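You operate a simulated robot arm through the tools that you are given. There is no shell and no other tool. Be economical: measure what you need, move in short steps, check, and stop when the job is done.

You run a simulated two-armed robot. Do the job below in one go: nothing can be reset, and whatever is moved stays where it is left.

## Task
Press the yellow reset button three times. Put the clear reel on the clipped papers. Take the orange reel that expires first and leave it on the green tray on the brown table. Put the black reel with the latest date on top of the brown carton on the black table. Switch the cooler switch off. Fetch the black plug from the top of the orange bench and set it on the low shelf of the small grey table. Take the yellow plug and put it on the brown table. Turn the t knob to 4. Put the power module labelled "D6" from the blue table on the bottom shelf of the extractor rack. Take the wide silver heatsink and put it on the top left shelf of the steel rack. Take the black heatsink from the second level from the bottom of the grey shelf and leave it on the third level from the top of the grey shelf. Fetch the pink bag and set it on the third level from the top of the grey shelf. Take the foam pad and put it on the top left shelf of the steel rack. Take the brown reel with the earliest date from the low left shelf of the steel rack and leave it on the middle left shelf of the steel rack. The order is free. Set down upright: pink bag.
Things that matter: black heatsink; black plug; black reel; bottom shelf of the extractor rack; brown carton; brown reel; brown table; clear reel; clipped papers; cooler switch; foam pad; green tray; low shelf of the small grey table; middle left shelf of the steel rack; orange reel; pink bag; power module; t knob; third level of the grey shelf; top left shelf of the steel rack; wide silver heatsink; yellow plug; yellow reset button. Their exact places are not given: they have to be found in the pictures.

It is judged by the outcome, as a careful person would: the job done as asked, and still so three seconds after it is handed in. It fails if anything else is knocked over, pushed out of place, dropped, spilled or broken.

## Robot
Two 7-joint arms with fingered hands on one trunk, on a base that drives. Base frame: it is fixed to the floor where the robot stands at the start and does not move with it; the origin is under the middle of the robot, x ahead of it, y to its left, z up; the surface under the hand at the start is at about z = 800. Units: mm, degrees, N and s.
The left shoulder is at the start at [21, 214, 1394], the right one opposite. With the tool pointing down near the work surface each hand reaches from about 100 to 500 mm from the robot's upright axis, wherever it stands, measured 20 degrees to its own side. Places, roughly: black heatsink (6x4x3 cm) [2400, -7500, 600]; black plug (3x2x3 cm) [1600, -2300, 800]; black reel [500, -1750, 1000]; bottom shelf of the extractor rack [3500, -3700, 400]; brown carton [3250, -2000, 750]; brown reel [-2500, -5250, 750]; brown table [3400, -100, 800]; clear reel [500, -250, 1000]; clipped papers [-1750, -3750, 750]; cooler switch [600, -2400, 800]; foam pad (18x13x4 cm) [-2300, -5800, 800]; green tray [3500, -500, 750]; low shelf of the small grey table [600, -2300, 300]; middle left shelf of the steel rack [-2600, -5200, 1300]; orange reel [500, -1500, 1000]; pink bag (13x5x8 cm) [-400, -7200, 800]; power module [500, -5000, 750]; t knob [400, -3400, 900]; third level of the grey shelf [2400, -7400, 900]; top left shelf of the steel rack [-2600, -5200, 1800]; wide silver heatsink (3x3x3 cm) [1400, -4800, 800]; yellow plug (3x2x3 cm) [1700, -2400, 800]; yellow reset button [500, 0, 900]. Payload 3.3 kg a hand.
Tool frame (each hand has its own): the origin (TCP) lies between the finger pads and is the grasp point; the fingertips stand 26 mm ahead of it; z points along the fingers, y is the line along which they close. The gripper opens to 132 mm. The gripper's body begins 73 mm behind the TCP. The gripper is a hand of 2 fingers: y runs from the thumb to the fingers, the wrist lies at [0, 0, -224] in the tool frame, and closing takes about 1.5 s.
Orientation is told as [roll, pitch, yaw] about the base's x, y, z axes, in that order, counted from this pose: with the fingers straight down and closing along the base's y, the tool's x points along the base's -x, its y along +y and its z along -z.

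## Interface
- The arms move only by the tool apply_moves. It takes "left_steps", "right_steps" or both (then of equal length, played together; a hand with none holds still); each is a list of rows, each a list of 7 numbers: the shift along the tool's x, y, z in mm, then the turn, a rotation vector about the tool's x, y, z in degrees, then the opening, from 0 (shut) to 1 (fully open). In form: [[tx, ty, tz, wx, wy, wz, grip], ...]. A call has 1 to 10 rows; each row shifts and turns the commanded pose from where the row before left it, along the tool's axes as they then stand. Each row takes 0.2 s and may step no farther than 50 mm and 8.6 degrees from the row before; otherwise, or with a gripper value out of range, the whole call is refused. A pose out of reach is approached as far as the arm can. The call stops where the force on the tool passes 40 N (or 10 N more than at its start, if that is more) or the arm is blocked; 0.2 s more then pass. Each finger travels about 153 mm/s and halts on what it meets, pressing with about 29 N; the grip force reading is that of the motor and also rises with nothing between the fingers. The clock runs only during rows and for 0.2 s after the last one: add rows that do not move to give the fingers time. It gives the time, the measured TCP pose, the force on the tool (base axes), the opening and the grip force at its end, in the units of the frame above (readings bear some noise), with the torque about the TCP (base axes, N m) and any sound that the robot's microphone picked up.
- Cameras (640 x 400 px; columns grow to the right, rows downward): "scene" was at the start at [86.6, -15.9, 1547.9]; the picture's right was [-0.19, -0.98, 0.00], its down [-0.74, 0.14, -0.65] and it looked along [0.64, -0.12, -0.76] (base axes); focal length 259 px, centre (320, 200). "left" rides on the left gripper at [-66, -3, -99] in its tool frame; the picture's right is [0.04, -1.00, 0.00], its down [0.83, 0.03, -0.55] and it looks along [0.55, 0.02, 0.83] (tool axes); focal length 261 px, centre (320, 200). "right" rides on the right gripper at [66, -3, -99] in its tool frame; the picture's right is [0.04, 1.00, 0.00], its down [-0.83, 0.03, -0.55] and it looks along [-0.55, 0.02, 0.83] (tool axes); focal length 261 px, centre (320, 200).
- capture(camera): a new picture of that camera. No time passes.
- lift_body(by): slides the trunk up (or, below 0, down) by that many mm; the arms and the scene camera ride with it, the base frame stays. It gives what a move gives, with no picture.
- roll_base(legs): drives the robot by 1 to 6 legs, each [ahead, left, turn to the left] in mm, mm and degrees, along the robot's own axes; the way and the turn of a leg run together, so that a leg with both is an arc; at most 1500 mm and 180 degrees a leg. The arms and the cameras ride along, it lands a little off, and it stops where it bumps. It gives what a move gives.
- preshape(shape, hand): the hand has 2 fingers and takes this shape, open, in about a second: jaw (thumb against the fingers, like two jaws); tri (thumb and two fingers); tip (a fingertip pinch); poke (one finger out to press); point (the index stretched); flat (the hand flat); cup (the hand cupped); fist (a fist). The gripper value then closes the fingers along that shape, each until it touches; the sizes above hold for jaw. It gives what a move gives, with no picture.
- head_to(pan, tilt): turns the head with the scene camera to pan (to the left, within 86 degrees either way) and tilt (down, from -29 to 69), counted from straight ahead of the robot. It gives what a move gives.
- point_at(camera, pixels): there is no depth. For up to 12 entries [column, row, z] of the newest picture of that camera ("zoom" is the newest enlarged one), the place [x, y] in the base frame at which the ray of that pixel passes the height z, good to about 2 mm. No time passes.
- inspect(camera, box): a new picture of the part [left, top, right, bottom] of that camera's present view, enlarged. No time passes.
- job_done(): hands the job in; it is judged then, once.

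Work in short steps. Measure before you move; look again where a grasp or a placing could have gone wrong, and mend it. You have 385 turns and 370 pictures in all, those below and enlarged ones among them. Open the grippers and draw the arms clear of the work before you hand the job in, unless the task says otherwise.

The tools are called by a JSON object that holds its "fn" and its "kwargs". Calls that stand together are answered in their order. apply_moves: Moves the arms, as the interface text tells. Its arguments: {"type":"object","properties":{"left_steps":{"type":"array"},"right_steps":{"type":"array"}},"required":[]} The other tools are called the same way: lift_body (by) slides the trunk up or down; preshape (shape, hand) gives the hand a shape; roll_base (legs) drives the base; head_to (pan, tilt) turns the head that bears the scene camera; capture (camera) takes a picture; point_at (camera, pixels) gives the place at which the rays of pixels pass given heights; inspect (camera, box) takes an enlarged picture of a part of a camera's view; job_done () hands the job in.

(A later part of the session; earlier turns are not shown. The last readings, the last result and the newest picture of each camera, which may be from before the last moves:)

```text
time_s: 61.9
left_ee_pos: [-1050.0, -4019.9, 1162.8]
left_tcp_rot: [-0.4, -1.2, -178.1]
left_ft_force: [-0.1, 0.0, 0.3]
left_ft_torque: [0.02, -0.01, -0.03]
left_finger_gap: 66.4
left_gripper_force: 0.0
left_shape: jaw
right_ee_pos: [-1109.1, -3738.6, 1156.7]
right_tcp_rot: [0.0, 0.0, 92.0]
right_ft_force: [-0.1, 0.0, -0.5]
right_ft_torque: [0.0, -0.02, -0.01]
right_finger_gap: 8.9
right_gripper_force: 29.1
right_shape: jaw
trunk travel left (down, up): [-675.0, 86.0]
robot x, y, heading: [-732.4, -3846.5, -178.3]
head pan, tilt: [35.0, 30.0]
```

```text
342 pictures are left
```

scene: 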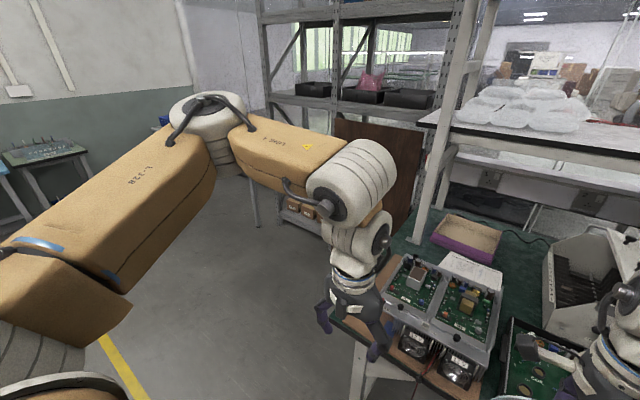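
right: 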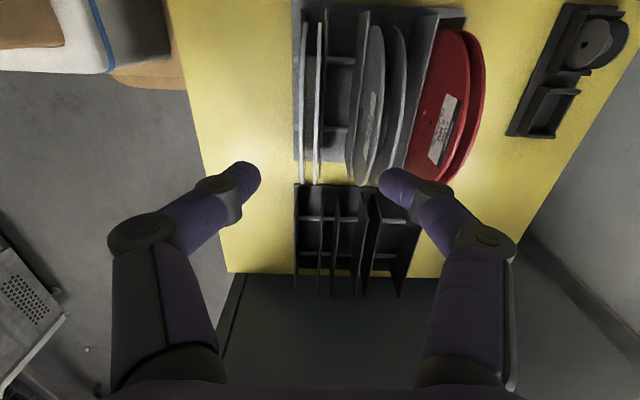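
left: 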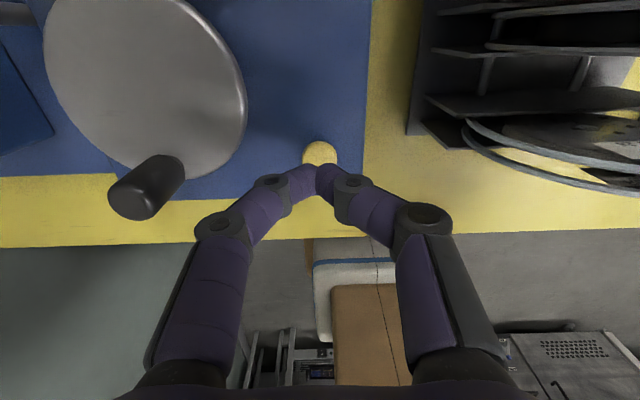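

The floor left of the bench is free, so I will stand at its open end, facing diagonally at about heading 118°. First I tuck the left hand, then roll there in steps.

{"fn": "apply_moves", "kwargs": {"left_steps": [[40, 0, 0, 0, 0, 0, 0.3], [40, 0, 0, 0, 0, 0, 0.3], [20, 0, 0, 0, 0, 0, 0.3]]}}

{"fn": "roll_base", "kwargs": {"legs": [[0, 700, 0], [190, 0, 0], [0, 0, -64], [150, 280, 0]]}}

{"fn": "head_to", "kwargs": {"pan": 0, "tilt": 35}}

{"fn": "capture", "kwargs": {"camera": "scene"}}

```text
time_s: 62.6
left_ee_pos: [-950.6, -4017.2, 1160.6]
left_tcp_rot: [-0.4, -1.2, -178.0]
left_ft_force: [1.0, -0.8, -0.6]
left_ft_torque: [0.01, 0.03, -0.02]
left_finger_gap: 39.9
left_gripper_force: 0.0
left_shape: jaw
right_ee_pos: [-1108.8, -3736.6, 1158.3]
right_tcp_rot: [-0.1, 0.1, 91.8]
right_ft_force: [-0.3, -0.4, -1.0]
right_ft_torque: [-0.02, 0.03, 0.01]
right_finger_gap: 8.8
right_gripper_force: 28.8
right_shape: jaw
trunk travel left (down, up): [-675.0, 86.0]
robot x, y, heading: [-730.8, -3847.7, -178.5]
head pan, tilt: [35.0, 30.0]
```

```text
time_s: 72.2
left_ee_pos: [-1466.1, -4430.6, 1161.2]
left_tcp_rot: [-0.4, -1.1, 118.0]
left_ft_force: [-0.3, -1.5, -0.2]
left_ft_torque: [-0.01, -0.03, -0.01]
left_finger_gap: 39.9
left_gripper_force: 0.0
left_shape: jaw
right_ee_pos: [-1285.2, -4165.7, 1157.0]
right_tcp_rot: [-0.2, 0.0, 27.9]
right_ft_force: [-0.6, -0.2, -0.7]
right_ft_torque: [-0.01, 0.02, -0.02]
right_finger_gap: 8.7
right_gripper_force: 29.2
right_shape: jaw
trunk travel left (down, up): [-675.0, 86.0]
robot x, y, heading: [-1217.1, -4559.7, 117.7]
head pan, tilt: [35.0, 30.0]
```

```text
time_s: 73.2
left_ee_pos: [-1466.6, -4431.2, 1159.9]
left_tcp_rot: [-0.4, -1.2, 118.0]
left_ft_force: [-0.8, 1.1, 0.3]
left_ft_torque: [-0.02, -0.02, -0.01]
left_finger_gap: 39.8
left_gripper_force: 0.1
left_shape: jaw
right_ee_pos: [-1283.5, -4165.1, 1156.5]
right_tcp_rot: [0.0, 0.1, 27.9]
right_ft_force: [1.0, 0.3, -1.3]
right_ft_torque: [-0.01, 0.01, 0.0]
right_finger_gap: 8.6
right_gripper_force: 28.9
right_shape: jaw
trunk travel left (down, up): [-675.0, 86.0]
robot x, y, heading: [-1215.6, -4553.8, 117.7]
head pan, tilt: [0.0, 35.0]
```

```text
341 pictures are left
```

scene: 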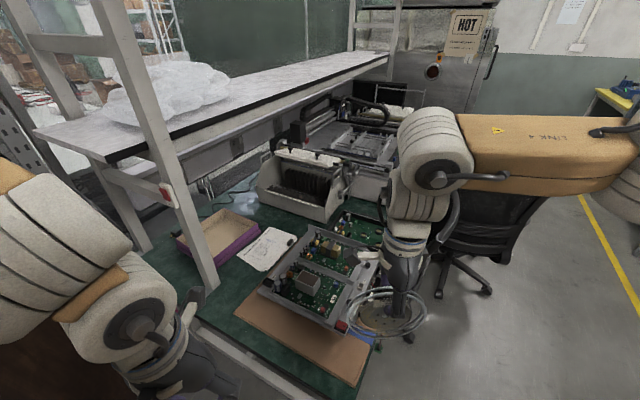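

Now the paper is visible at (267,248). I enlarge and measure paper and post.

{"fn": "inspect", "kwargs": {"camera": "scene", "box": [170, 200, 390, 340]}}

{"fn": "point_at", "kwargs": {"camera": "scene", "pixels": [[267, 227, 760], [296, 239, 760], [266, 271, 760], [236, 256, 760], [210, 285, 755], [360, 335, 800], [345, 270, 830], [264, 288, 830], [197, 320, 755]]}}

```text
2.86 times, centred on (280, 270) of scene
```

zoom: 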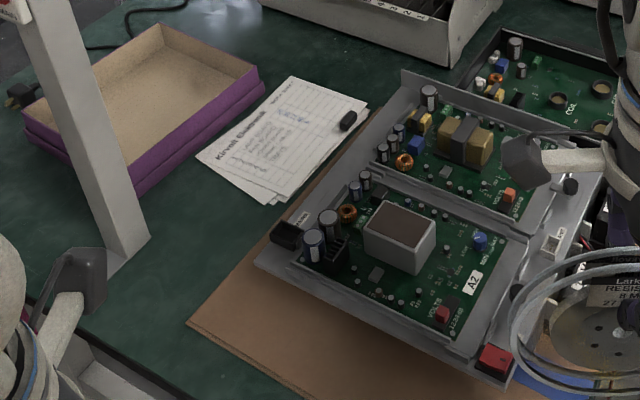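

```text
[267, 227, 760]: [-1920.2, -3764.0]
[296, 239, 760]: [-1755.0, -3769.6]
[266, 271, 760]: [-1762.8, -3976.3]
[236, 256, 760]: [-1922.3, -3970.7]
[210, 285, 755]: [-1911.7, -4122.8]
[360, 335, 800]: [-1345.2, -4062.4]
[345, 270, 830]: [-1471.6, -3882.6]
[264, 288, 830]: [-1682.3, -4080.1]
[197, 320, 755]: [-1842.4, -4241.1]
```

Paper spans x -1921…-1758, y -3974…-3766, the post stands near (-1900,-4130) and the PCB box reaches x -1682. I take heading 108° and stand at about (-1748,-4556).

{"fn": "roll_base", "kwargs": {"legs": [[0, 0, -9.7], [0, 250, 0], [164, 256, 0]]}}

{"fn": "capture", "kwargs": {"camera": "scene"}}

```text
time_s: 77.4
left_ee_pos: [-1972.9, -4391.0, 1159.6]
left_tcp_rot: [-0.4, -1.2, 108.3]
left_ft_force: [-1.1, -0.9, 0.3]
left_ft_torque: [-0.01, -0.03, -0.01]
left_finger_gap: 39.9
left_gripper_force: 0.0
left_shape: jaw
right_ee_pos: [-1748.4, -4160.3, 1155.9]
right_tcp_rot: [-0.1, 0.0, 18.3]
right_ft_force: [0.2, -0.4, -1.6]
right_ft_torque: [-0.03, -0.02, -0.02]
right_finger_gap: 8.3
right_gripper_force: 28.7
right_shape: jaw
trunk travel left (down, up): [-675.0, 86.0]
robot x, y, heading: [-1747.6, -4553.8, 107.9]
head pan, tilt: [0.0, 35.0]
```

```text
339 pictures are left
```

scene: 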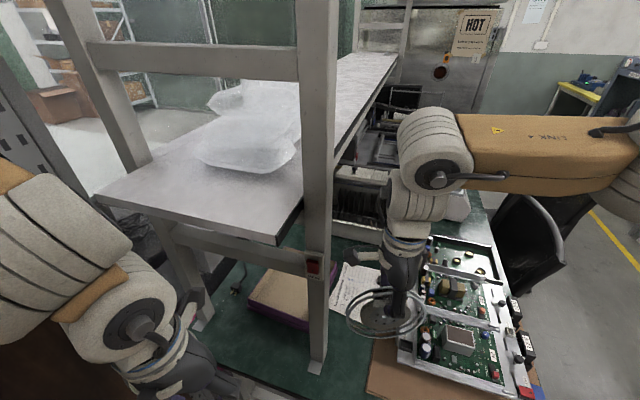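

The hand with the reel stands over the bench end, right of the post. I turn the wrist so that the fingers point ahead, tilted 16° down, laying the reel nearly flat.

{"fn": "apply_moves", "kwargs": {"right_steps": [[0, 0, 0, -8.3, 0, 0, 0], [0, 0, 0, -8.3, 0, 0, 0], [0, 0, 0, -8.3, 0, 0, 0], [0, 0, 0, -8.3, 0, 0, 0], [0, 0, 0, -8.3, 0, 0, 0], [0, 0, 0, -8.3, 0, 0, 0], [0, 0, 0, -8.3, 0, 0, 0], [0, 0, 0, -8.3, 0, 0, 0], [0, 0, 0, -7.6, 0, 0, 0]]}}

{"fn": "capture", "kwargs": {"camera": "scene"}}

{"fn": "capture", "kwargs": {"camera": "right"}}

```text
time_s: 79.4
left_ee_pos: [-1973.3, -4390.9, 1160.9]
left_tcp_rot: [-0.5, -1.1, 108.3]
left_ft_force: [-0.2, -0.9, -1.3]
left_ft_torque: [0.01, -0.04, 0.02]
left_finger_gap: 39.9
left_gripper_force: 0.1
left_shape: jaw
right_ee_pos: [-1746.6, -4026.7, 1147.6]
right_tcp_rot: [74.0, 0.1, 18.1]
right_ft_force: [0.3, -0.1, -0.8]
right_ft_torque: [-0.04, 0.02, 0.01]
right_finger_gap: 8.7
right_gripper_force: 28.8
right_shape: jaw
right hand out of reach, approached as far as the arm can: row 1, 2, 3, 4, 5, 6
trunk travel left (down, up): [-675.0, 86.0]
robot x, y, heading: [-1747.2, -4558.5, 107.9]
head pan, tilt: [0.0, 35.0]
```

```text
338 pictures are left
```

scene: 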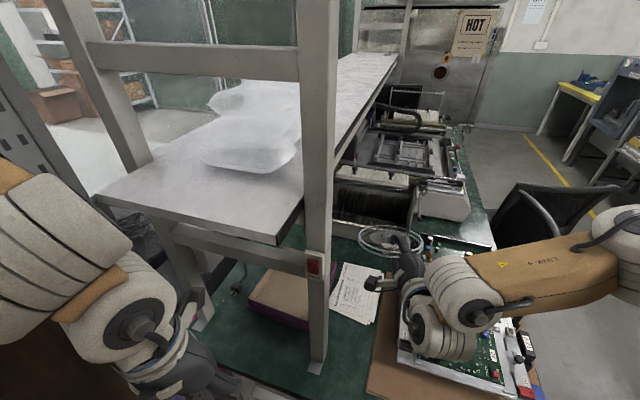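

```text
337 pictures are left
```

right: 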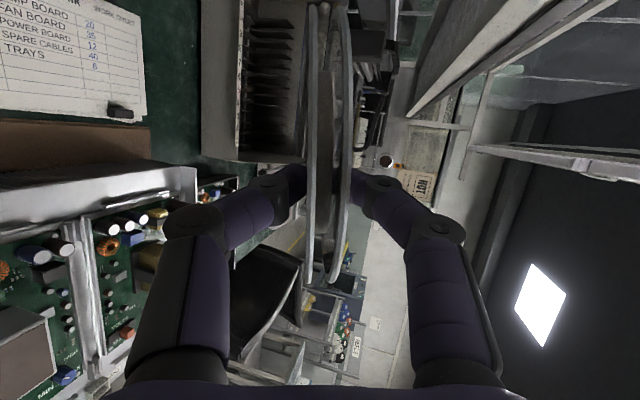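

The reel is now nearly flat at (-1747,-4027,1148). I lower the trunk by 215 mm, clear of the upper shelf's edge, and look.

{"fn": "lift_body", "kwargs": {"by": -215}}

{"fn": "capture", "kwargs": {"camera": "scene"}}

{"fn": "capture", "kwargs": {"camera": "right"}}

```text
time_s: 81.7
left_ee_pos: [-1971.8, -4390.1, 945.7]
left_tcp_rot: [-0.4, -1.1, 108.3]
left_ft_force: [-0.5, 0.0, -0.7]
left_ft_torque: [0.04, -0.03, 0.04]
left_finger_gap: 39.8
left_gripper_force: 0.1
left_shape: jaw
right_ee_pos: [-1746.2, -4027.4, 933.4]
right_tcp_rot: [73.9, 0.2, 18.2]
right_ft_force: [-0.2, -0.2, -1.7]
right_ft_torque: [-0.09, -0.04, 0.0]
right_finger_gap: 8.9
right_gripper_force: 29.4
right_shape: jaw
trunk travel left (down, up): [-460.0, 301.0]
robot x, y, heading: [-1746.7, -4556.5, 107.7]
head pan, tilt: [0.0, 35.0]
```

```text
336 pictures are left
```

scene: 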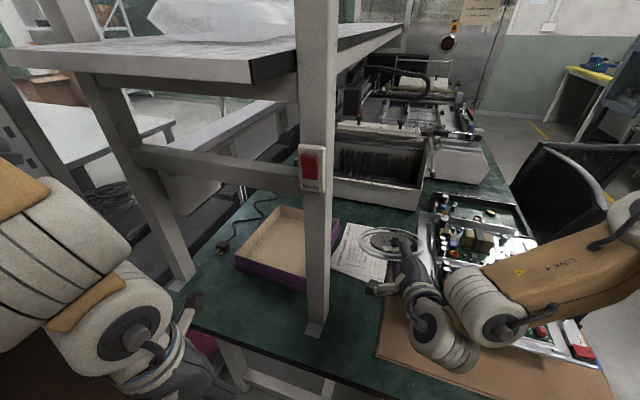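

```text
335 pictures are left
```

right: 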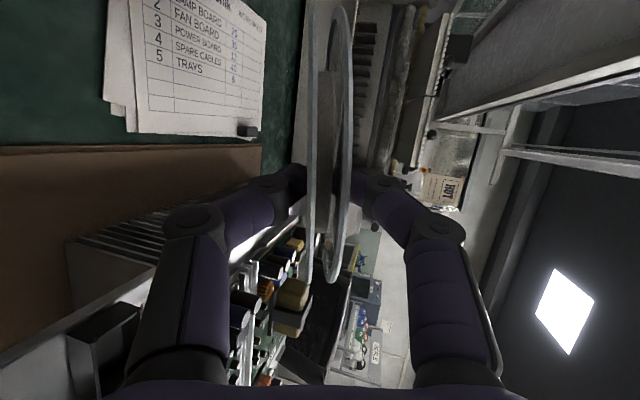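

The clear space ahead is good. I move ahead and left over the papers, then lower to z≈850.

{"fn": "apply_moves", "kwargs": {"right_steps": [[11.3, 8.9, 31, 0, 0, 0, 0], [11.3, 8.9, 31, 0, 0, 0, 0], [11.3, 8.9, 31, 0, 0, 0, 0], [0, -40, 11.5, 0, 0, 0, 0], [0, -40, 11.5, 0, 0, 0, 0], [0, 0, 0, 0, 0, 0, 0]]}}

{"fn": "inspect", "kwargs": {"camera": "scene", "box": [300, 190, 500, 330]}}

{"fn": "capture", "kwargs": {"camera": "right"}}

```text
time_s: 83.1
left_ee_pos: [-1971.0, -4390.2, 945.3]
left_tcp_rot: [-0.3, -1.2, 108.3]
left_ft_force: [0.5, 1.0, 0.2]
left_ft_torque: [0.02, 0.04, -0.02]
left_finger_gap: 39.5
left_gripper_force: 0.1
left_shape: jaw
right_ee_pos: [-1808.6, -3946.4, 849.9]
right_tcp_rot: [73.9, 0.0, 18.2]
right_ft_force: [0.6, 0.8, -0.6]
right_ft_torque: [-0.03, 0.02, 0.01]
right_finger_gap: 8.5
right_gripper_force: 29.2
right_shape: jaw
trunk travel left (down, up): [-460.0, 301.0]
robot x, y, heading: [-1749.7, -4555.0, 108.0]
head pan, tilt: [0.0, 35.0]
```

```text
2.86 times, centred on (400, 260) of scene
```

zoom: 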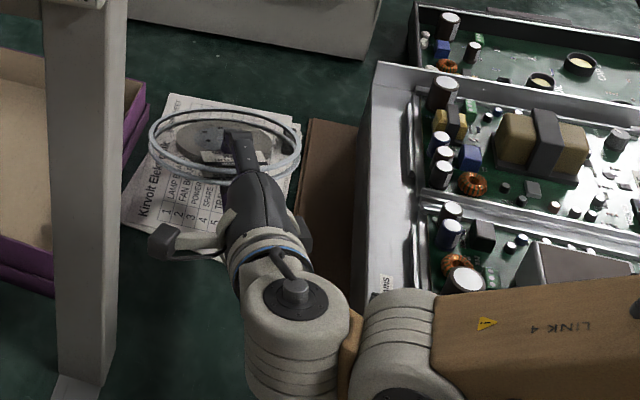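

```text
333 pictures are left
```

right: 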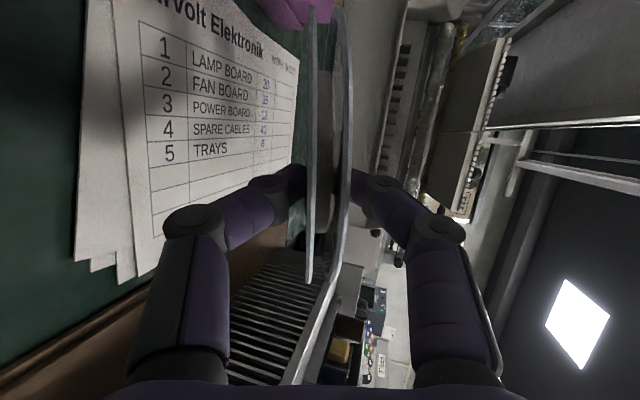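

Well placed above the papers. I lower in small steps until contact.

{"fn": "apply_moves", "kwargs": {"right_steps": [[0, -14.4, 4.1, 0, 0, 0, 0], [0, -9.6, 2.8, 0, 0, 0, 0], [0, -4.8, 1.4, 0, 0, 0, 0], [0, -4.8, 1.4, 0, 0, 0, 0], [0, -2.9, 0.8, 0, 0, 0, 0], [0, 0, 0, 0, 0, 0, 0]]}}

{"fn": "inspect", "kwargs": {"camera": "right", "box": [80, 0, 480, 300]}}

```text
time_s: 84.5
left_ee_pos: [-1971.5, -4390.0, 945.4]
left_tcp_rot: [-0.3, -1.2, 108.2]
left_ft_force: [0.5, 0.0, 0.6]
left_ft_torque: [-0.01, 0.01, -0.01]
left_finger_gap: 39.9
left_gripper_force: 0.1
left_shape: jaw
right_ee_pos: [-1810.0, -3946.0, 812.2]
right_tcp_rot: [73.8, 0.0, 18.2]
right_ft_force: [0.1, 0.0, -0.9]
right_ft_torque: [-0.06, -0.02, 0.02]
right_finger_gap: 8.6
right_gripper_force: 29.2
right_shape: jaw
trunk travel left (down, up): [-460.0, 301.0]
robot x, y, heading: [-1747.5, -4553.4, 108.1]
head pan, tilt: [0.0, 35.0]
```

```text
1.33 times, centred on (280, 150) of right
```

zoom: 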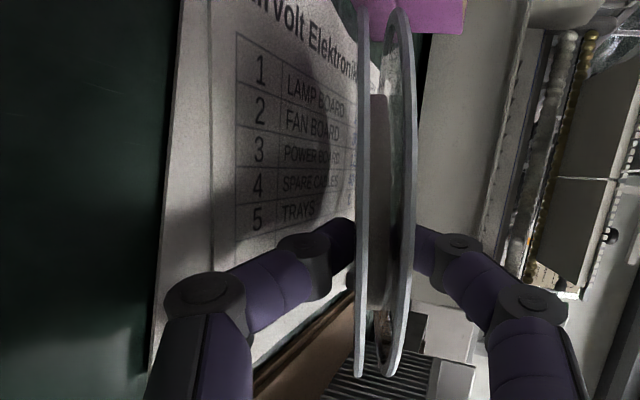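

No contact yet at z 812. I continue in 3 mm steps.

{"fn": "apply_moves", "kwargs": {"right_steps": [[0, -2.9, 0.8, 0, 0, 0, 0], [0, -2.9, 0.8, 0, 0, 0, 0], [0, -2.9, 0.8, 0, 0, 0, 0], [0, 0, 0, 0, 0, 0, 0]]}}

{"fn": "apply_moves", "kwargs": {"right_steps": [[0, -2, 0.5, 0, 0, 0, 0], [0, -2, 0.5, 0, 0, 0, 0], [0, -2, 0.5, 0, 0, 0, 0], [0, 0, 0, 0, 0, 0, 0]]}}

{"fn": "inspect", "kwargs": {"camera": "scene", "box": [300, 190, 500, 330]}}

```text
time_s: 85.5
left_ee_pos: [-1971.3, -4390.8, 946.5]
left_tcp_rot: [-0.3, -1.3, 108.2]
left_ft_force: [-0.2, 0.4, -0.4]
left_ft_torque: [0.02, 0.03, -0.02]
left_finger_gap: 39.8
left_gripper_force: 0.0
left_shape: jaw
right_ee_pos: [-1809.6, -3946.3, 806.2]
right_tcp_rot: [74.3, 0.2, 18.2]
right_ft_force: [3.3, -3.4, 24.2]
right_ft_torque: [-1.0, -0.47, 0.13]
right_finger_gap: 7.6
right_gripper_force: 28.7
right_shape: jaw
trunk travel left (down, up): [-460.0, 301.0]
robot x, y, heading: [-1751.8, -4560.8, 108.2]
head pan, tilt: [0.0, 35.0]
```

```text
time_s: 86.1
left_ee_pos: [-1971.7, -4390.1, 945.3]
left_tcp_rot: [-0.3, -1.2, 108.3]
left_ft_force: [0.2, -0.7, -0.7]
left_ft_torque: [0.0, 0.0, 0.01]
left_finger_gap: 39.9
left_gripper_force: 0.1
left_shape: jaw
right_ee_pos: [-1809.8, -3946.0, 806.3]
right_tcp_rot: [74.7, 0.4, 18.1]
right_ft_force: [1.7, -4.5, 19.4]
right_ft_torque: [-0.86, -0.35, 0.01]
right_finger_gap: 6.9
right_gripper_force: 29.1
right_shape: jaw
trunk travel left (down, up): [-460.0, 301.0]
robot x, y, heading: [-1749.8, -4557.9, 107.9]
head pan, tilt: [0.0, 35.0]
stopped in row 2 (right hand): the force on the tool passed its limit at 41 N (the readings are from after the stop); the commanded pose is now the measured one
```

```text
2.86 times, centred on (400, 260) of scene
```

zoom: 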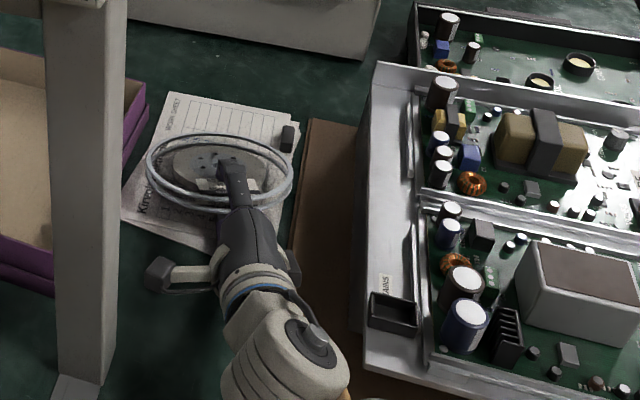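

Contact at the far edge; the reel lies over the papers. I open slightly and draw back along the fingers.

{"fn": "apply_moves", "kwargs": {"right_steps": [[0, 0, 0, 0, 0, 0, 0.15], [0, 0, 0, 0, 0, 0, 0.2], [0, 0, -10, 0, 0, 0, 0.2], [0, 0, -15, 0, 0, 0, 0.2], [0, 0, -15, 0, 0, 0, 0.2], [0, 0, -20, 0, 0, 0, 0.2], [0, 0, -30, 0, 0, 0, 0.2], [0, 0, 0, 0, 0, 0, 0.2]]}}

{"fn": "inspect", "kwargs": {"camera": "scene", "box": [300, 190, 500, 330]}}

```text
time_s: 87.9
left_ee_pos: [-1972.0, -4389.8, 944.8]
left_tcp_rot: [-0.3, -1.1, 108.2]
left_ft_force: [0.4, 0.7, 0.5]
left_ft_torque: [0.02, -0.01, -0.01]
left_finger_gap: 39.9
left_gripper_force: 0.0
left_shape: jaw
right_ee_pos: [-1782.6, -4028.0, 828.1]
right_tcp_rot: [74.1, 0.4, 18.0]
right_ft_force: [-0.3, 0.4, 0.0]
right_ft_torque: [-0.01, 0.0, -0.01]
right_finger_gap: 26.9
right_gripper_force: 0.0
right_shape: jaw
trunk travel left (down, up): [-460.0, 301.0]
robot x, y, heading: [-1749.9, -4559.3, 108.1]
head pan, tilt: [0.0, 35.0]
```

```text
2.86 times, centred on (400, 260) of scene
```

zoom: 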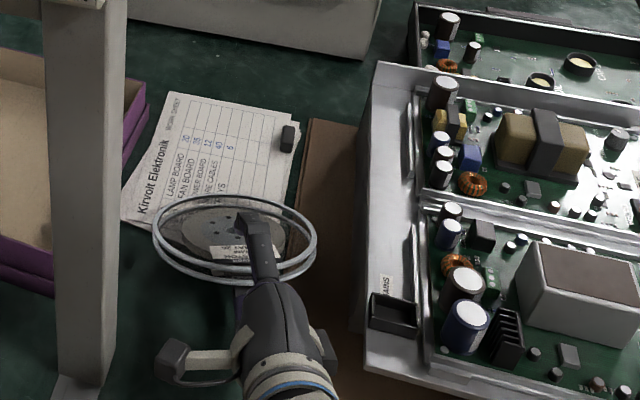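

The reel came along with the hand. I look from the hand camera to see how it hangs.

{"fn": "capture", "kwargs": {"camera": "right"}}

```text
329 pictures are left
```

right: 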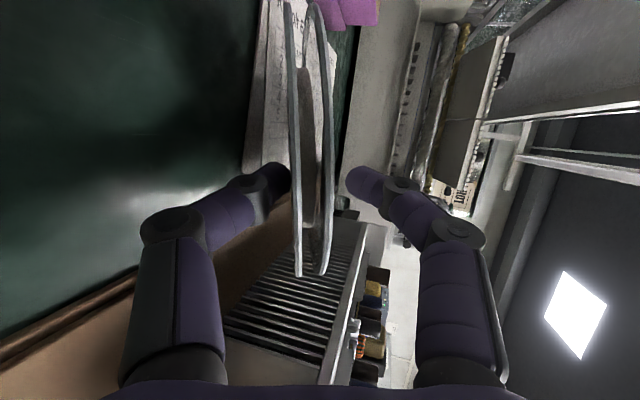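

The reel merely rests on the lower finger and was dragged. I push it back onto the papers, open a bit more so that it lies lower, then pull the hand back fast.

{"fn": "apply_moves", "kwargs": {"right_steps": [[0, 4, 25, 0, 0, 0, 0.25], [0, 4, 25, 0, 0, 0, 0.3], [0, 3, 25, 0, 0, 0, 0.35], [0, 3, 25, 0, 0, 0, 0.4], [0, -6, 4, 0, 0, 0, 0.4], [0, 0, 0, 0, 0, 0, 0.4]]}}

{"fn": "inspect", "kwargs": {"camera": "scene", "box": [300, 190, 500, 330]}}

{"fn": "capture", "kwargs": {"camera": "right"}}

```text
time_s: 89.3
left_ee_pos: [-1970.3, -4394.9, 946.2]
left_tcp_rot: [-0.3, -1.5, 108.2]
left_ft_force: [-1.0, 0.6, -0.1]
left_ft_torque: [0.01, -0.03, 0.0]
left_finger_gap: 39.9
left_gripper_force: 0.0
left_shape: jaw
right_ee_pos: [-1813.9, -3933.3, 812.7]
right_tcp_rot: [74.9, 0.4, 18.2]
right_ft_force: [5.1, -11.1, 37.8]
right_ft_torque: [-2.23, -0.81, 0.06]
right_finger_gap: 46.3
right_gripper_force: 0.0
right_shape: jaw
trunk travel left (down, up): [-460.0, 301.0]
robot x, y, heading: [-1748.9, -4555.4, 108.1]
head pan, tilt: [0.0, 35.0]
```

```text
2.86 times, centred on (400, 260) of scene
```

zoom: 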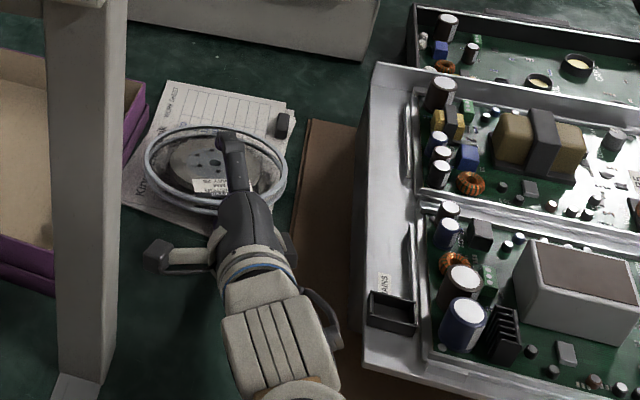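

```text
327 pictures are left
```

right: 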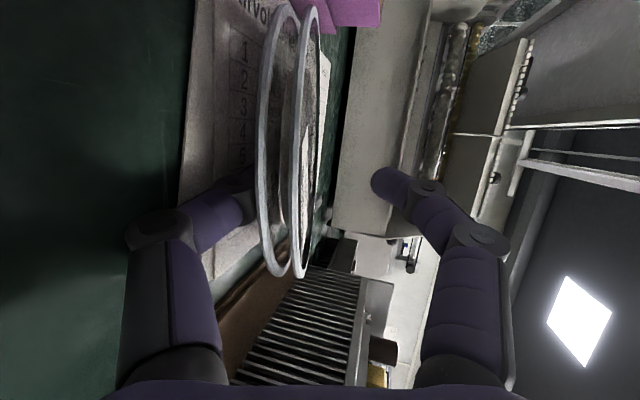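

The reel lies almost flat on the lower finger, which touches the table (38 N). I ease up 4 mm and pull back quickly, level.

{"fn": "apply_moves", "kwargs": {"right_steps": [[0, 4, -1, 0, 0, 0, 0.4], [0, 0, 0, 0, 0, 0, 0.4], [0, -13.5, -47.5, 0, 0, 0, 0.4], [0, -13.5, -47.5, 0, 0, 0, 0.4], [0, 0, -30, 0, 0, 0, 0.4], [0, 0, 0, 0, 0, 0, 0.4]]}}

{"fn": "inspect", "kwargs": {"camera": "scene", "box": [300, 190, 500, 330]}}

```text
time_s: 90.7
left_ee_pos: [-1971.2, -4389.3, 944.6]
left_tcp_rot: [-0.3, -1.3, 108.2]
left_ft_force: [-0.5, 0.6, -0.4]
left_ft_torque: [0.02, -0.01, 0.01]
left_finger_gap: 39.9
left_gripper_force: 0.0
left_shape: jaw
right_ee_pos: [-1773.6, -4051.4, 816.8]
right_tcp_rot: [74.0, 0.3, 18.2]
right_ft_force: [0.7, -0.3, -0.9]
right_ft_torque: [-0.01, -0.01, -0.02]
right_finger_gap: 53.2
right_gripper_force: 0.1
right_shape: jaw
trunk travel left (down, up): [-460.0, 301.0]
robot x, y, heading: [-1748.9, -4554.9, 107.9]
head pan, tilt: [0.0, 35.0]
```

```text
2.86 times, centred on (400, 260) of scene
```

zoom: 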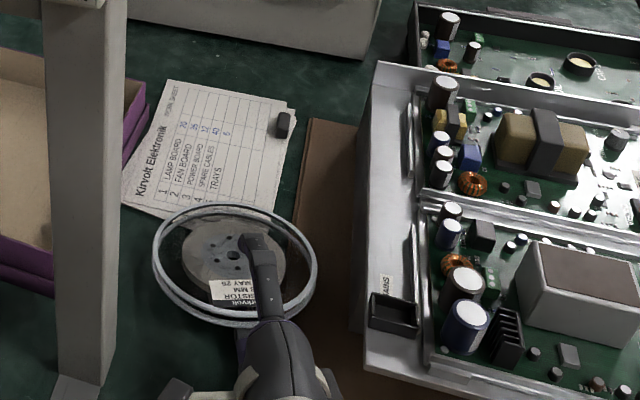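

The reel clings to the lower finger by friction. I will regrip it, stand it steeper (60°), set its far edge on the papers and lower it like a leaning board off a steep finger. First: close and lift.

{"fn": "apply_moves", "kwargs": {"right_steps": [[0, 0, 0, 0, 0, 0, 0.2], [0, 0, 0, 0, 0, 0, 0], [0, 0, 0, 0, 0, 0, 0], [0, 0, 0, 0, 0, 0, 0], [0, 40, -11, 0, 0, 0, 0], [0, 40, -11, 0, 0, 0, 0], [0, 40, -11, 0, 0, 0, 0], [0, 0, 0, 0, 0, 0, 0]]}}

{"fn": "capture", "kwargs": {"camera": "right"}}

{"fn": "inspect", "kwargs": {"camera": "scene", "box": [300, 150, 500, 330]}}

```text
time_s: 92.5
left_ee_pos: [-1973.2, -4389.7, 947.1]
left_tcp_rot: [-0.3, -1.2, 108.3]
left_ft_force: [-0.5, -0.3, 0.2]
left_ft_torque: [-0.01, -0.03, 0.02]
left_finger_gap: 39.9
left_gripper_force: 0.1
left_shape: jaw
right_ee_pos: [-1761.3, -4048.4, 930.9]
right_tcp_rot: [73.4, -2.7, 18.3]
right_ft_force: [-0.3, 0.8, -1.2]
right_ft_torque: [-0.08, -0.04, 0.04]
right_finger_gap: 8.8
right_gripper_force: 29.3
right_shape: jaw
trunk travel left (down, up): [-460.0, 301.0]
robot x, y, heading: [-1749.7, -4554.2, 107.9]
head pan, tilt: [0.0, 35.0]
```

```text
325 pictures are left
```

right: 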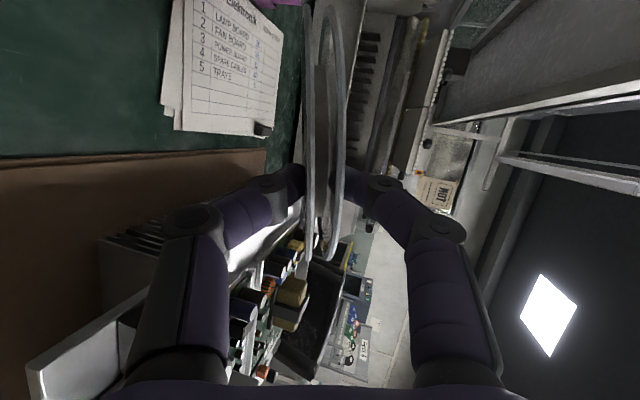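

```text
2.22 times, centred on (400, 240) of scene
```

zoom: 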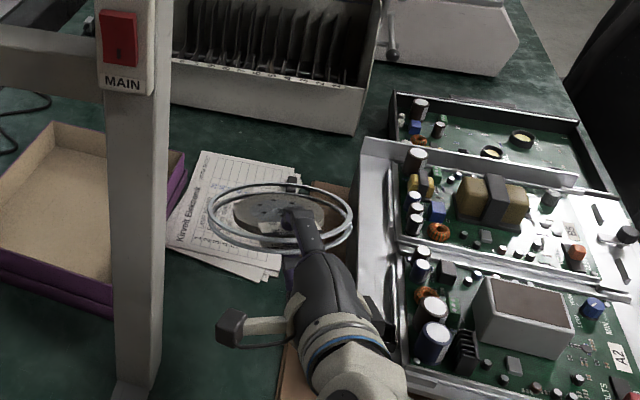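

Regripped well. I raise 60 mm, then turn to 60° steepness.

{"fn": "apply_moves", "kwargs": {"right_steps": [[0, 30, -9, 0, 0, 0, 0], [0, 30, -9, 0, 2.6, 0, 0], [0, 0, 0, 8.5, 0, 0, 0], [0, 0, 0, 8.5, 0, 0, 0], [0, 0, 0, 8.5, 0, 0, 0], [0, 0, 0, 8.5, 0, 0, 0], [0, 0, 0, 8.5, 0, 0, 0], [0, 0, 0, 0, 0, 0, 0]]}}

{"fn": "capture", "kwargs": {"camera": "scene"}}

```text
time_s: 93.0
left_ee_pos: [-1972.0, -4389.5, 945.7]
left_tcp_rot: [-0.4, -1.3, 108.3]
left_ft_force: [-0.6, 0.2, 0.2]
left_ft_torque: [0.0, 0.0, -0.01]
left_finger_gap: 39.8
left_gripper_force: 0.0
left_shape: jaw
right_ee_pos: [-1734.8, -4038.6, 962.5]
right_tcp_rot: [73.2, -9.4, 18.8]
right_ft_force: [-0.1, -0.6, -1.2]
right_ft_torque: [-0.06, -0.04, 0.03]
right_finger_gap: 9.3
right_gripper_force: 28.7
right_shape: jaw
trunk travel left (down, up): [-460.0, 301.0]
robot x, y, heading: [-1748.5, -4558.4, 108.2]
head pan, tilt: [0.0, 35.0]
stopped in row 2 (right hand): the arm was blocked; the commanded pose is now the measured one
```

```text
323 pictures are left
```

scene: 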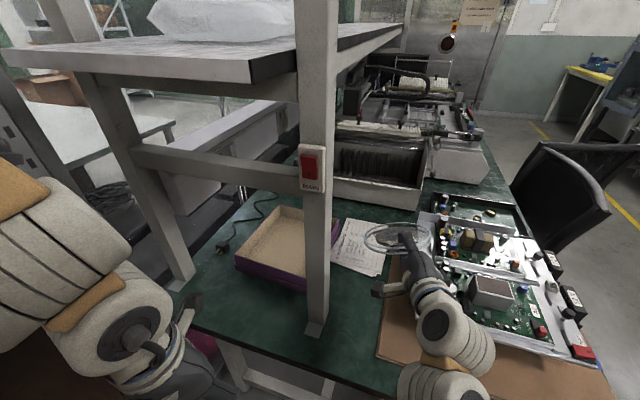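

The arm met a joint limit while rising. I move it ahead away from that, and raise the trunk instead.

{"fn": "lift_body", "kwargs": {"by": 50}}

{"fn": "apply_moves", "kwargs": {"right_steps": [[20, 11, 38, 0, 0, 0, 0], [20, 11, 38, 0, 3, 0, 0], [0, 0, 0, 0, 3, 0, 0], [0, 0, 0, 0, 3, 0, 0]]}}

```text
time_s: 93.9
left_ee_pos: [-1973.1, -4390.0, 994.8]
left_tcp_rot: [-0.3, -1.2, 108.3]
left_ft_force: [0.2, 0.5, 0.1]
left_ft_torque: [-0.01, 0.0, 0.01]
left_finger_gap: 40.2
left_gripper_force: 0.0
left_shape: jaw
right_ee_pos: [-1714.9, -4030.9, 1008.4]
right_tcp_rot: [73.7, -13.8, 18.5]
right_ft_force: [0.0, 0.2, -0.4]
right_ft_torque: [-0.02, -0.05, 0.02]
right_finger_gap: 8.8
right_gripper_force: 28.8
right_shape: jaw
trunk travel left (down, up): [-510.0, 251.0]
robot x, y, heading: [-1747.5, -4558.6, 107.8]
head pan, tilt: [0.0, 35.0]
```

```text
time_s: 94.9
left_ee_pos: [-1972.3, -4390.3, 995.4]
left_tcp_rot: [-0.4, -1.2, 108.3]
left_ft_force: [-0.5, 0.0, 0.6]
left_ft_torque: [-0.01, -0.01, -0.01]
left_finger_gap: 39.8
left_gripper_force: 0.1
left_shape: jaw
right_ee_pos: [-1778.4, -3974.6, 989.9]
right_tcp_rot: [70.6, -9.3, 27.1]
right_ft_force: [-0.1, 0.6, -1.4]
right_ft_torque: [-0.05, -0.02, 0.01]
right_finger_gap: 8.9
right_gripper_force: 29.0
right_shape: jaw
trunk travel left (down, up): [-510.0, 251.0]
robot x, y, heading: [-1746.5, -4558.3, 108.0]
head pan, tilt: [0.0, 35.0]
```

Yaw is 27 and pitch -9.3: I correct with wy -8.7 and wz +9.3, then turn steeper.

{"fn": "apply_moves", "kwargs": {"right_steps": [[0, 0, 0, 0, -4.4, 4.6, 0], [0, 0, 0, 0, -4.4, 4.6, 0], [0, 0, 0, 8.3, 0, 0, 0], [0, 0, 0, 8.3, 0, 0, 0], [0, 0, 0, 8.3, 0, 0, 0], [0, 0, 0, 8.3, 0, 0, 0], [0, 0, 0, 8.3, 0, 0, 0], [0, 0, 0, 0, 0, 0, 0]]}}

{"fn": "capture", "kwargs": {"camera": "scene"}}

```text
time_s: 95.6
left_ee_pos: [-1971.1, -4389.9, 996.0]
left_tcp_rot: [-0.2, -1.2, 108.2]
left_ft_force: [0.5, 1.0, 0.0]
left_ft_torque: [0.02, -0.01, -0.04]
left_finger_gap: 39.8
left_gripper_force: 0.0
left_shape: jaw
right_ee_pos: [-1735.6, -3955.6, 976.8]
right_tcp_rot: [71.8, -10.6, 14.5]
right_ft_force: [0.7, 0.5, -2.3]
right_ft_torque: [-0.04, -0.01, -0.01]
right_finger_gap: 9.0
right_gripper_force: 28.9
right_shape: jaw
trunk travel left (down, up): [-510.0, 251.0]
robot x, y, heading: [-1748.1, -4556.8, 108.0]
head pan, tilt: [0.0, 35.0]
stopped in row 3 (right hand): the arm was blocked; the commanded pose is now the measured one
```

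```text
322 pictures are left
```

scene: 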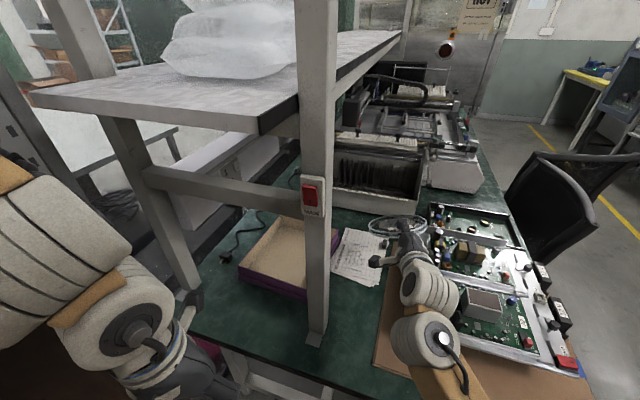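

Blocked again near the joint limit. I go back to the pose that worked before (TCP about (-1809,-3946,900)) while straightening the hand.

{"fn": "apply_moves", "kwargs": {"right_steps": [[22, -21, 18, 0, 0, 0, 0], [22, -21, 18, 0, 0, 0, 0], [22, -21, 18, 0, 0, 0, 0], [0, 0, 0, 0, 1.7, 5.3, 0], [0, 0, 0, 0, 1.7, 5.3, 0], [0, 0, 0, 0, 0, 0, 0]]}}

```text
time_s: 97.2
left_ee_pos: [-1971.2, -4389.3, 996.2]
left_tcp_rot: [-0.3, -1.1, 108.2]
left_ft_force: [0.5, -0.3, 0.4]
left_ft_torque: [0.01, 0.01, -0.01]
left_finger_gap: 39.9
left_gripper_force: 0.1
left_shape: jaw
right_ee_pos: [-1745.1, -3920.2, 876.3]
right_tcp_rot: [71.8, -5.0, 12.6]
right_ft_force: [0.1, 0.0, -1.1]
right_ft_torque: [-0.08, -0.02, 0.0]
right_finger_gap: 9.1
right_gripper_force: 28.9
right_shape: jaw
trunk travel left (down, up): [-510.0, 251.0]
robot x, y, heading: [-1747.0, -4559.1, 108.3]
head pan, tilt: [0.0, 35.0]
stopped in row 6 (right hand): the arm was blocked; the commanded pose is now the measured one
```

Still not following leftwards. I look at the scene to see the arm's posture.

{"fn": "inspect", "kwargs": {"camera": "scene", "box": [300, 180, 640, 400]}}

```text
1.82 times, centred on (470, 290) of scene
```

zoom: 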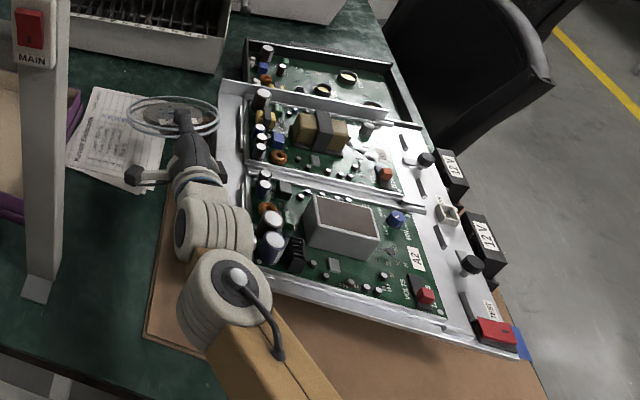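

The elbow has swung in. I raise the trunk and retreat to the tool-down carry pose to unwind the arm.

{"fn": "lift_body", "kwargs": {"by": 200}}

{"fn": "apply_moves", "kwargs": {"right_steps": [[0, 0, -40, 0, 0, 0, 0], [0, 0, -40, 8, 0, 0, 0], [0, -10, -40, 8, 0, 0, 0], [0, -20, -30, 8, 0, 0, 0], [0, 0, 0, 8, 0, 0, 0], [0, 0, 0, 8, 0, 0, 0], [0, 0, 0, 8, 0, 0, 0], [0, 0, 0, 8, 0, 0, 0], [0, 0, 0, 8, 0, 0, 0], [0, 0, 0, 8, 0, 0, 0]]}}

{"fn": "capture", "kwargs": {"camera": "scene"}}

```text
time_s: 99.3
left_ee_pos: [-1971.7, -4390.3, 1195.2]
left_tcp_rot: [-0.3, -1.1, 108.3]
left_ft_force: [-0.3, 0.2, 0.8]
left_ft_torque: [-0.02, 0.02, 0.01]
left_finger_gap: 39.6
left_gripper_force: 0.1
left_shape: jaw
right_ee_pos: [-1734.4, -3917.1, 1074.6]
right_tcp_rot: [72.1, -6.2, 12.2]
right_ft_force: [0.1, -0.7, -1.3]
right_ft_torque: [-0.02, 0.01, -0.01]
right_finger_gap: 8.9
right_gripper_force: 29.2
right_shape: jaw
trunk travel left (down, up): [-710.0, 51.0]
robot x, y, heading: [-1748.6, -4556.5, 108.1]
head pan, tilt: [0.0, 35.0]
```

```text
time_s: 100.2
left_ee_pos: [-1972.1, -4390.3, 1194.5]
left_tcp_rot: [-0.4, -1.3, 108.3]
left_ft_force: [0.6, -0.2, 0.5]
left_ft_torque: [-0.01, 0.0, 0.03]
left_finger_gap: 39.8
left_gripper_force: 0.1
left_shape: jaw
right_ee_pos: [-1652.0, -4013.9, 1101.7]
right_tcp_rot: [56.7, -15.9, 11.0]
right_ft_force: [-0.1, -1.2, -0.7]
right_ft_torque: [-0.03, 0.01, -0.01]
right_finger_gap: 9.2
right_gripper_force: 28.9
right_shape: jaw
trunk travel left (down, up): [-710.0, 51.0]
robot x, y, heading: [-1753.7, -4556.7, 107.9]
head pan, tilt: [0.0, 35.0]
stopped in row 4 (right hand): the arm was blocked; the commanded pose is now the measured one
```

```text
320 pictures are left
```

scene: 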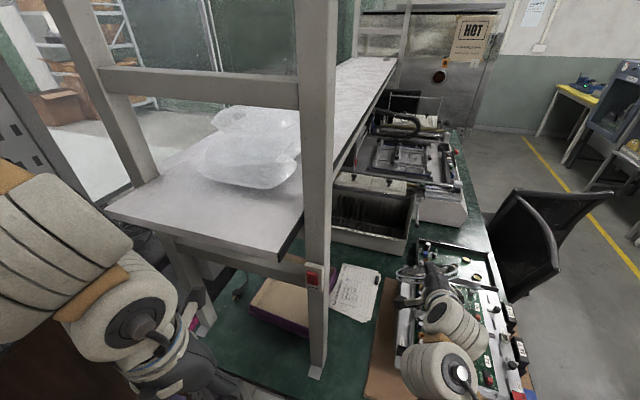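

I continue the turn back with the hand shifting to the right, away from the body.

{"fn": "apply_moves", "kwargs": {"right_steps": [[-20, 0, 0, 0, 0, 0, 0], [-20, 0, 0, 6, 0, 0, 0], [-20, 0, 0, 6, 0, 0, 0], [0, 0, 0, 8, 0, 0, 0], [0, 0, 0, 8, 0, 0, 0], [0, 0, 0, 8, 0, 0, 0], [0, 0, 0, 8, 0, 0, 0], [0, 0, 0, 8, 0, 0, 0]]}}

{"fn": "capture", "kwargs": {"camera": "scene"}}

```text
time_s: 101.2
left_ee_pos: [-1971.5, -4388.6, 1196.1]
left_tcp_rot: [-0.2, -1.1, 108.3]
left_ft_force: [0.3, 1.2, -0.3]
left_ft_torque: [-0.01, -0.01, 0.03]
left_finger_gap: 39.9
left_gripper_force: 0.0
left_shape: jaw
right_ee_pos: [-1499.2, -3973.5, 1119.4]
right_tcp_rot: [39.8, -25.7, 4.9]
right_ft_force: [-0.4, -0.2, -1.1]
right_ft_torque: [-0.04, -0.01, -0.03]
right_finger_gap: 8.9
right_gripper_force: 28.9
right_shape: jaw
right hand out of reach, approached as far as the arm can: row 4, 5
trunk travel left (down, up): [-710.0, 51.0]
robot x, y, heading: [-1750.4, -4554.1, 108.0]
head pan, tilt: [0.0, 35.0]
stopped in row 5 (right hand): the arm was blocked; the commanded pose is now the measured one
```

```text
319 pictures are left
```

scene: 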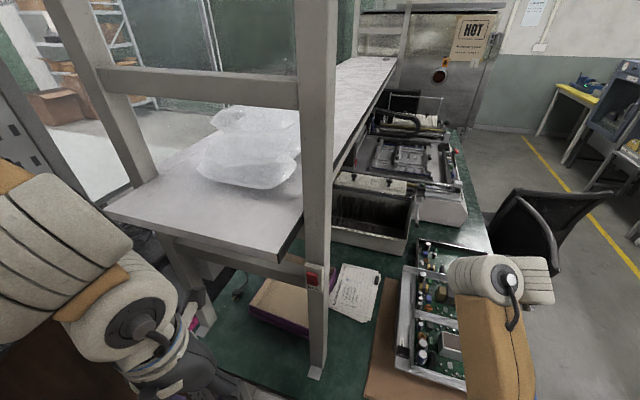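

The hand is now at the far right. I straighten to tool-down: wx +40, wy +25.7, wz -13.

{"fn": "apply_moves", "kwargs": {"right_steps": [[0, 0, 0, 8, 0, 0, 0], [0, 0, 0, 8, 0, 0, 0], [0, 0, 0, 8, 0, 0, 0], [0, 0, 0, 8, 0, 0, 0], [0, 0, 0, 7.8, 0, 0, 0], [0, 0, 0, 0, 8.5, 0, 0], [0, 0, 0, 0, 8.5, 0, 0], [0, 0, 0, 0, 8.5, 0, 0], [0, 0, 0, 0, 0, -6.5, 0], [0, 0, 0, 0, 0, -6.5, 0]]}}

{"fn": "capture", "kwargs": {"camera": "scene"}}

```text
time_s: 103.4
left_ee_pos: [-1971.8, -4389.9, 1196.0]
left_tcp_rot: [-0.3, -1.1, 108.2]
left_ft_force: [0.6, 0.3, 0.0]
left_ft_torque: [0.0, -0.02, 0.0]
left_finger_gap: 39.6
left_gripper_force: 0.1
left_shape: jaw
right_ee_pos: [-1494.5, -3966.7, 1114.7]
right_tcp_rot: [0.1, -0.2, 18.0]
right_ft_force: [0.5, -0.5, -2.1]
right_ft_torque: [0.0, 0.0, -0.02]
right_finger_gap: 9.0
right_gripper_force: 29.4
right_shape: jaw
right hand out of reach, approached as far as the arm can: row 2
trunk travel left (down, up): [-710.0, 51.0]
robot x, y, heading: [-1749.1, -4557.6, 108.1]
head pan, tilt: [0.0, 35.0]
```

```text
318 pictures are left
```

scene: 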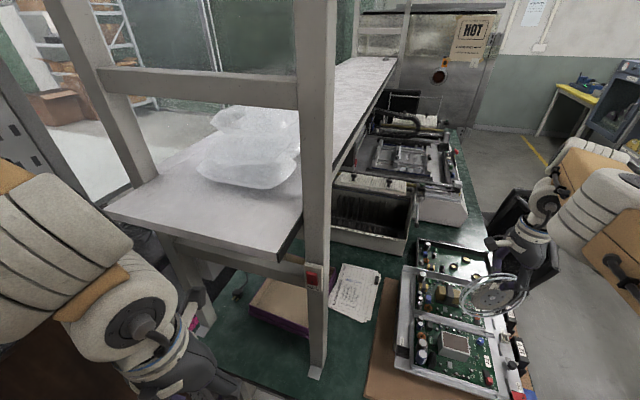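

Unwound to tool-down. I move the hand left in front of the robot again (still high), and roll the base 60 mm closer.

{"fn": "apply_moves", "kwargs": {"right_steps": [[45, 0, 0, 0, 0, 0, 0], [45, 0, 0, 0, 0, 0, 0], [45, 0, 0, 0, 0, 0, 0], [45, 0, 0, 0, 0, 0, 0], [45, 0, 0, 0, 0, 0, 0], [45, 0, 0, 0, 0, 0, 0], [10, 0, 0, 0, 0, 0, 0]]}}

{"fn": "roll_base", "kwargs": {"legs": [[60, 0, 0]]}}

{"fn": "capture", "kwargs": {"camera": "scene"}}

```text
time_s: 105.0
left_ee_pos: [-1970.9, -4389.6, 1194.7]
left_tcp_rot: [-0.3, -1.1, 108.2]
left_ft_force: [0.1, -0.5, 0.4]
left_ft_torque: [-0.02, 0.03, 0.0]
left_finger_gap: 39.9
left_gripper_force: 0.1
left_shape: jaw
right_ee_pos: [-1699.9, -4030.5, 1112.3]
right_tcp_rot: [-0.6, 0.1, 16.7]
right_ft_force: [0.6, -0.1, -2.1]
right_ft_torque: [0.05, 0.01, -0.02]
right_finger_gap: 8.9
right_gripper_force: 28.7
right_shape: jaw
right hand out of reach, approached as far as the arm can: row 5, 6, 7
trunk travel left (down, up): [-710.0, 51.0]
robot x, y, heading: [-1751.2, -4562.0, 107.9]
head pan, tilt: [0.0, 35.0]
```

```text
time_s: 106.0
left_ee_pos: [-1990.7, -4329.8, 1194.5]
left_tcp_rot: [-0.3, -1.0, 108.2]
left_ft_force: [0.4, 0.5, -1.0]
left_ft_torque: [-0.02, 0.01, 0.01]
left_finger_gap: 40.0
left_gripper_force: 0.0
left_shape: jaw
right_ee_pos: [-1721.7, -3969.9, 1116.0]
right_tcp_rot: [-0.4, 0.3, 16.5]
right_ft_force: [0.2, -0.5, -1.7]
right_ft_torque: [-0.01, -0.01, -0.01]
right_finger_gap: 8.8
right_gripper_force: 28.7
right_shape: jaw
trunk travel left (down, up): [-710.0, 51.0]
robot x, y, heading: [-1765.1, -4498.1, 107.7]
head pan, tilt: [0.0, 35.0]
```

```text
317 pictures are left
```

scene: 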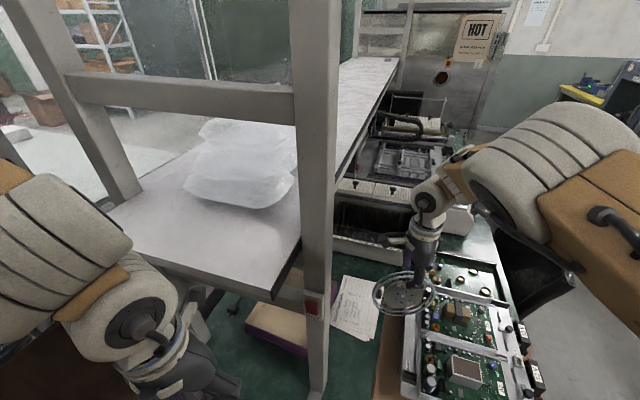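

Now I turn the wrist by 30° towards "ahead" while moving ahead and left.

{"fn": "apply_moves", "kwargs": {"right_steps": [[10, 25, 0, -7.5, 0, 0, 0], [10, 25, 3, -7.5, 0, 0, 0], [10, 25, 6, -7.5, 0, 0, 0], [10, 25, 10, -7.5, 0, 0, 0], [0, 0, 0, 0, 0, 0, 0]]}}

```text
time_s: 107.2
left_ee_pos: [-1988.9, -4331.6, 1195.6]
left_tcp_rot: [-0.3, -1.3, 108.2]
left_ft_force: [0.1, 1.0, 0.2]
left_ft_torque: [-0.02, 0.03, -0.02]
left_finger_gap: 39.8
left_gripper_force: 0.1
left_shape: jaw
right_ee_pos: [-1733.2, -3846.5, 1132.9]
right_tcp_rot: [30.0, 1.0, 15.4]
right_ft_force: [0.1, 0.6, -2.0]
right_ft_torque: [-0.01, -0.04, -0.01]
right_finger_gap: 9.0
right_gripper_force: 28.9
right_shape: jaw
right hand out of reach, approached as far as the arm can: row 1, 2, 3, 4
trunk travel left (down, up): [-710.0, 51.0]
robot x, y, heading: [-1768.8, -4498.4, 107.7]
head pan, tilt: [0.0, 35.0]
```

Good. I lower the trunk 100 mm (reel bottom stays above 900), then shift left over the papers.

{"fn": "lift_body", "kwargs": {"by": -100}}

{"fn": "apply_moves", "kwargs": {"right_steps": [[25, -14, 0, 0, 0, 0, 0], [25, -14, 0, 0, 0, 0, 0], [25, -14, 0, 0, 0, 0, 0], [15, -8, 0, 0, 0, 0, 0], [0, 0, 0, 0, 0, 0, 0]]}}

{"fn": "capture", "kwargs": {"camera": "scene"}}

```text
time_s: 108.5
left_ee_pos: [-1990.0, -4331.6, 1095.2]
left_tcp_rot: [-0.3, -1.1, 108.2]
left_ft_force: [0.1, -0.5, 0.0]
left_ft_torque: [0.02, 0.02, -0.02]
left_finger_gap: 39.7
left_gripper_force: 0.1
left_shape: jaw
right_ee_pos: [-1732.8, -3847.5, 1028.4]
right_tcp_rot: [29.4, 0.7, 15.3]
right_ft_force: [0.1, -0.2, -0.3]
right_ft_torque: [-0.02, 0.04, -0.05]
right_finger_gap: 9.1
right_gripper_force: 29.0
right_shape: jaw
trunk travel left (down, up): [-610.0, 151.0]
robot x, y, heading: [-1767.7, -4500.6, 107.8]
head pan, tilt: [0.0, 35.0]
```

```text
time_s: 109.7
left_ee_pos: [-1991.4, -4331.4, 1094.5]
left_tcp_rot: [-0.2, -1.1, 108.2]
left_ft_force: [0.0, 0.7, -0.7]
left_ft_torque: [0.01, 0.0, -0.03]
left_finger_gap: 39.8
left_gripper_force: 0.1
left_shape: jaw
right_ee_pos: [-1744.4, -3845.6, 1022.8]
right_tcp_rot: [29.6, 0.9, 15.5]
right_ft_force: [0.7, -0.7, -1.1]
right_ft_torque: [-0.04, -0.01, 0.01]
right_finger_gap: 8.7
right_gripper_force: 29.0
right_shape: jaw
right hand out of reach, approached as far as the arm can: row 1, 2, 3, 4
trunk travel left (down, up): [-610.0, 151.0]
robot x, y, heading: [-1765.8, -4498.4, 107.9]
head pan, tilt: [0.0, 35.0]
```

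```text
316 pictures are left
```

scene: 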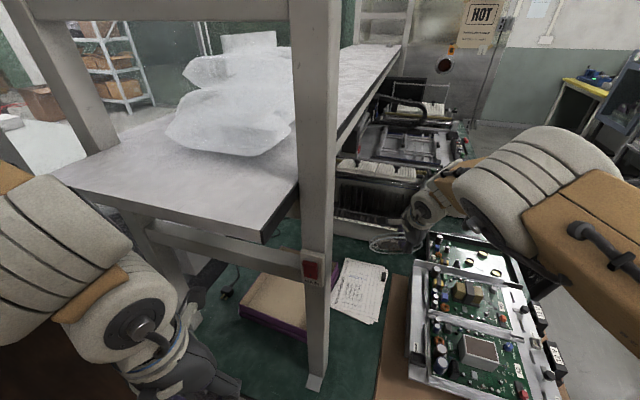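

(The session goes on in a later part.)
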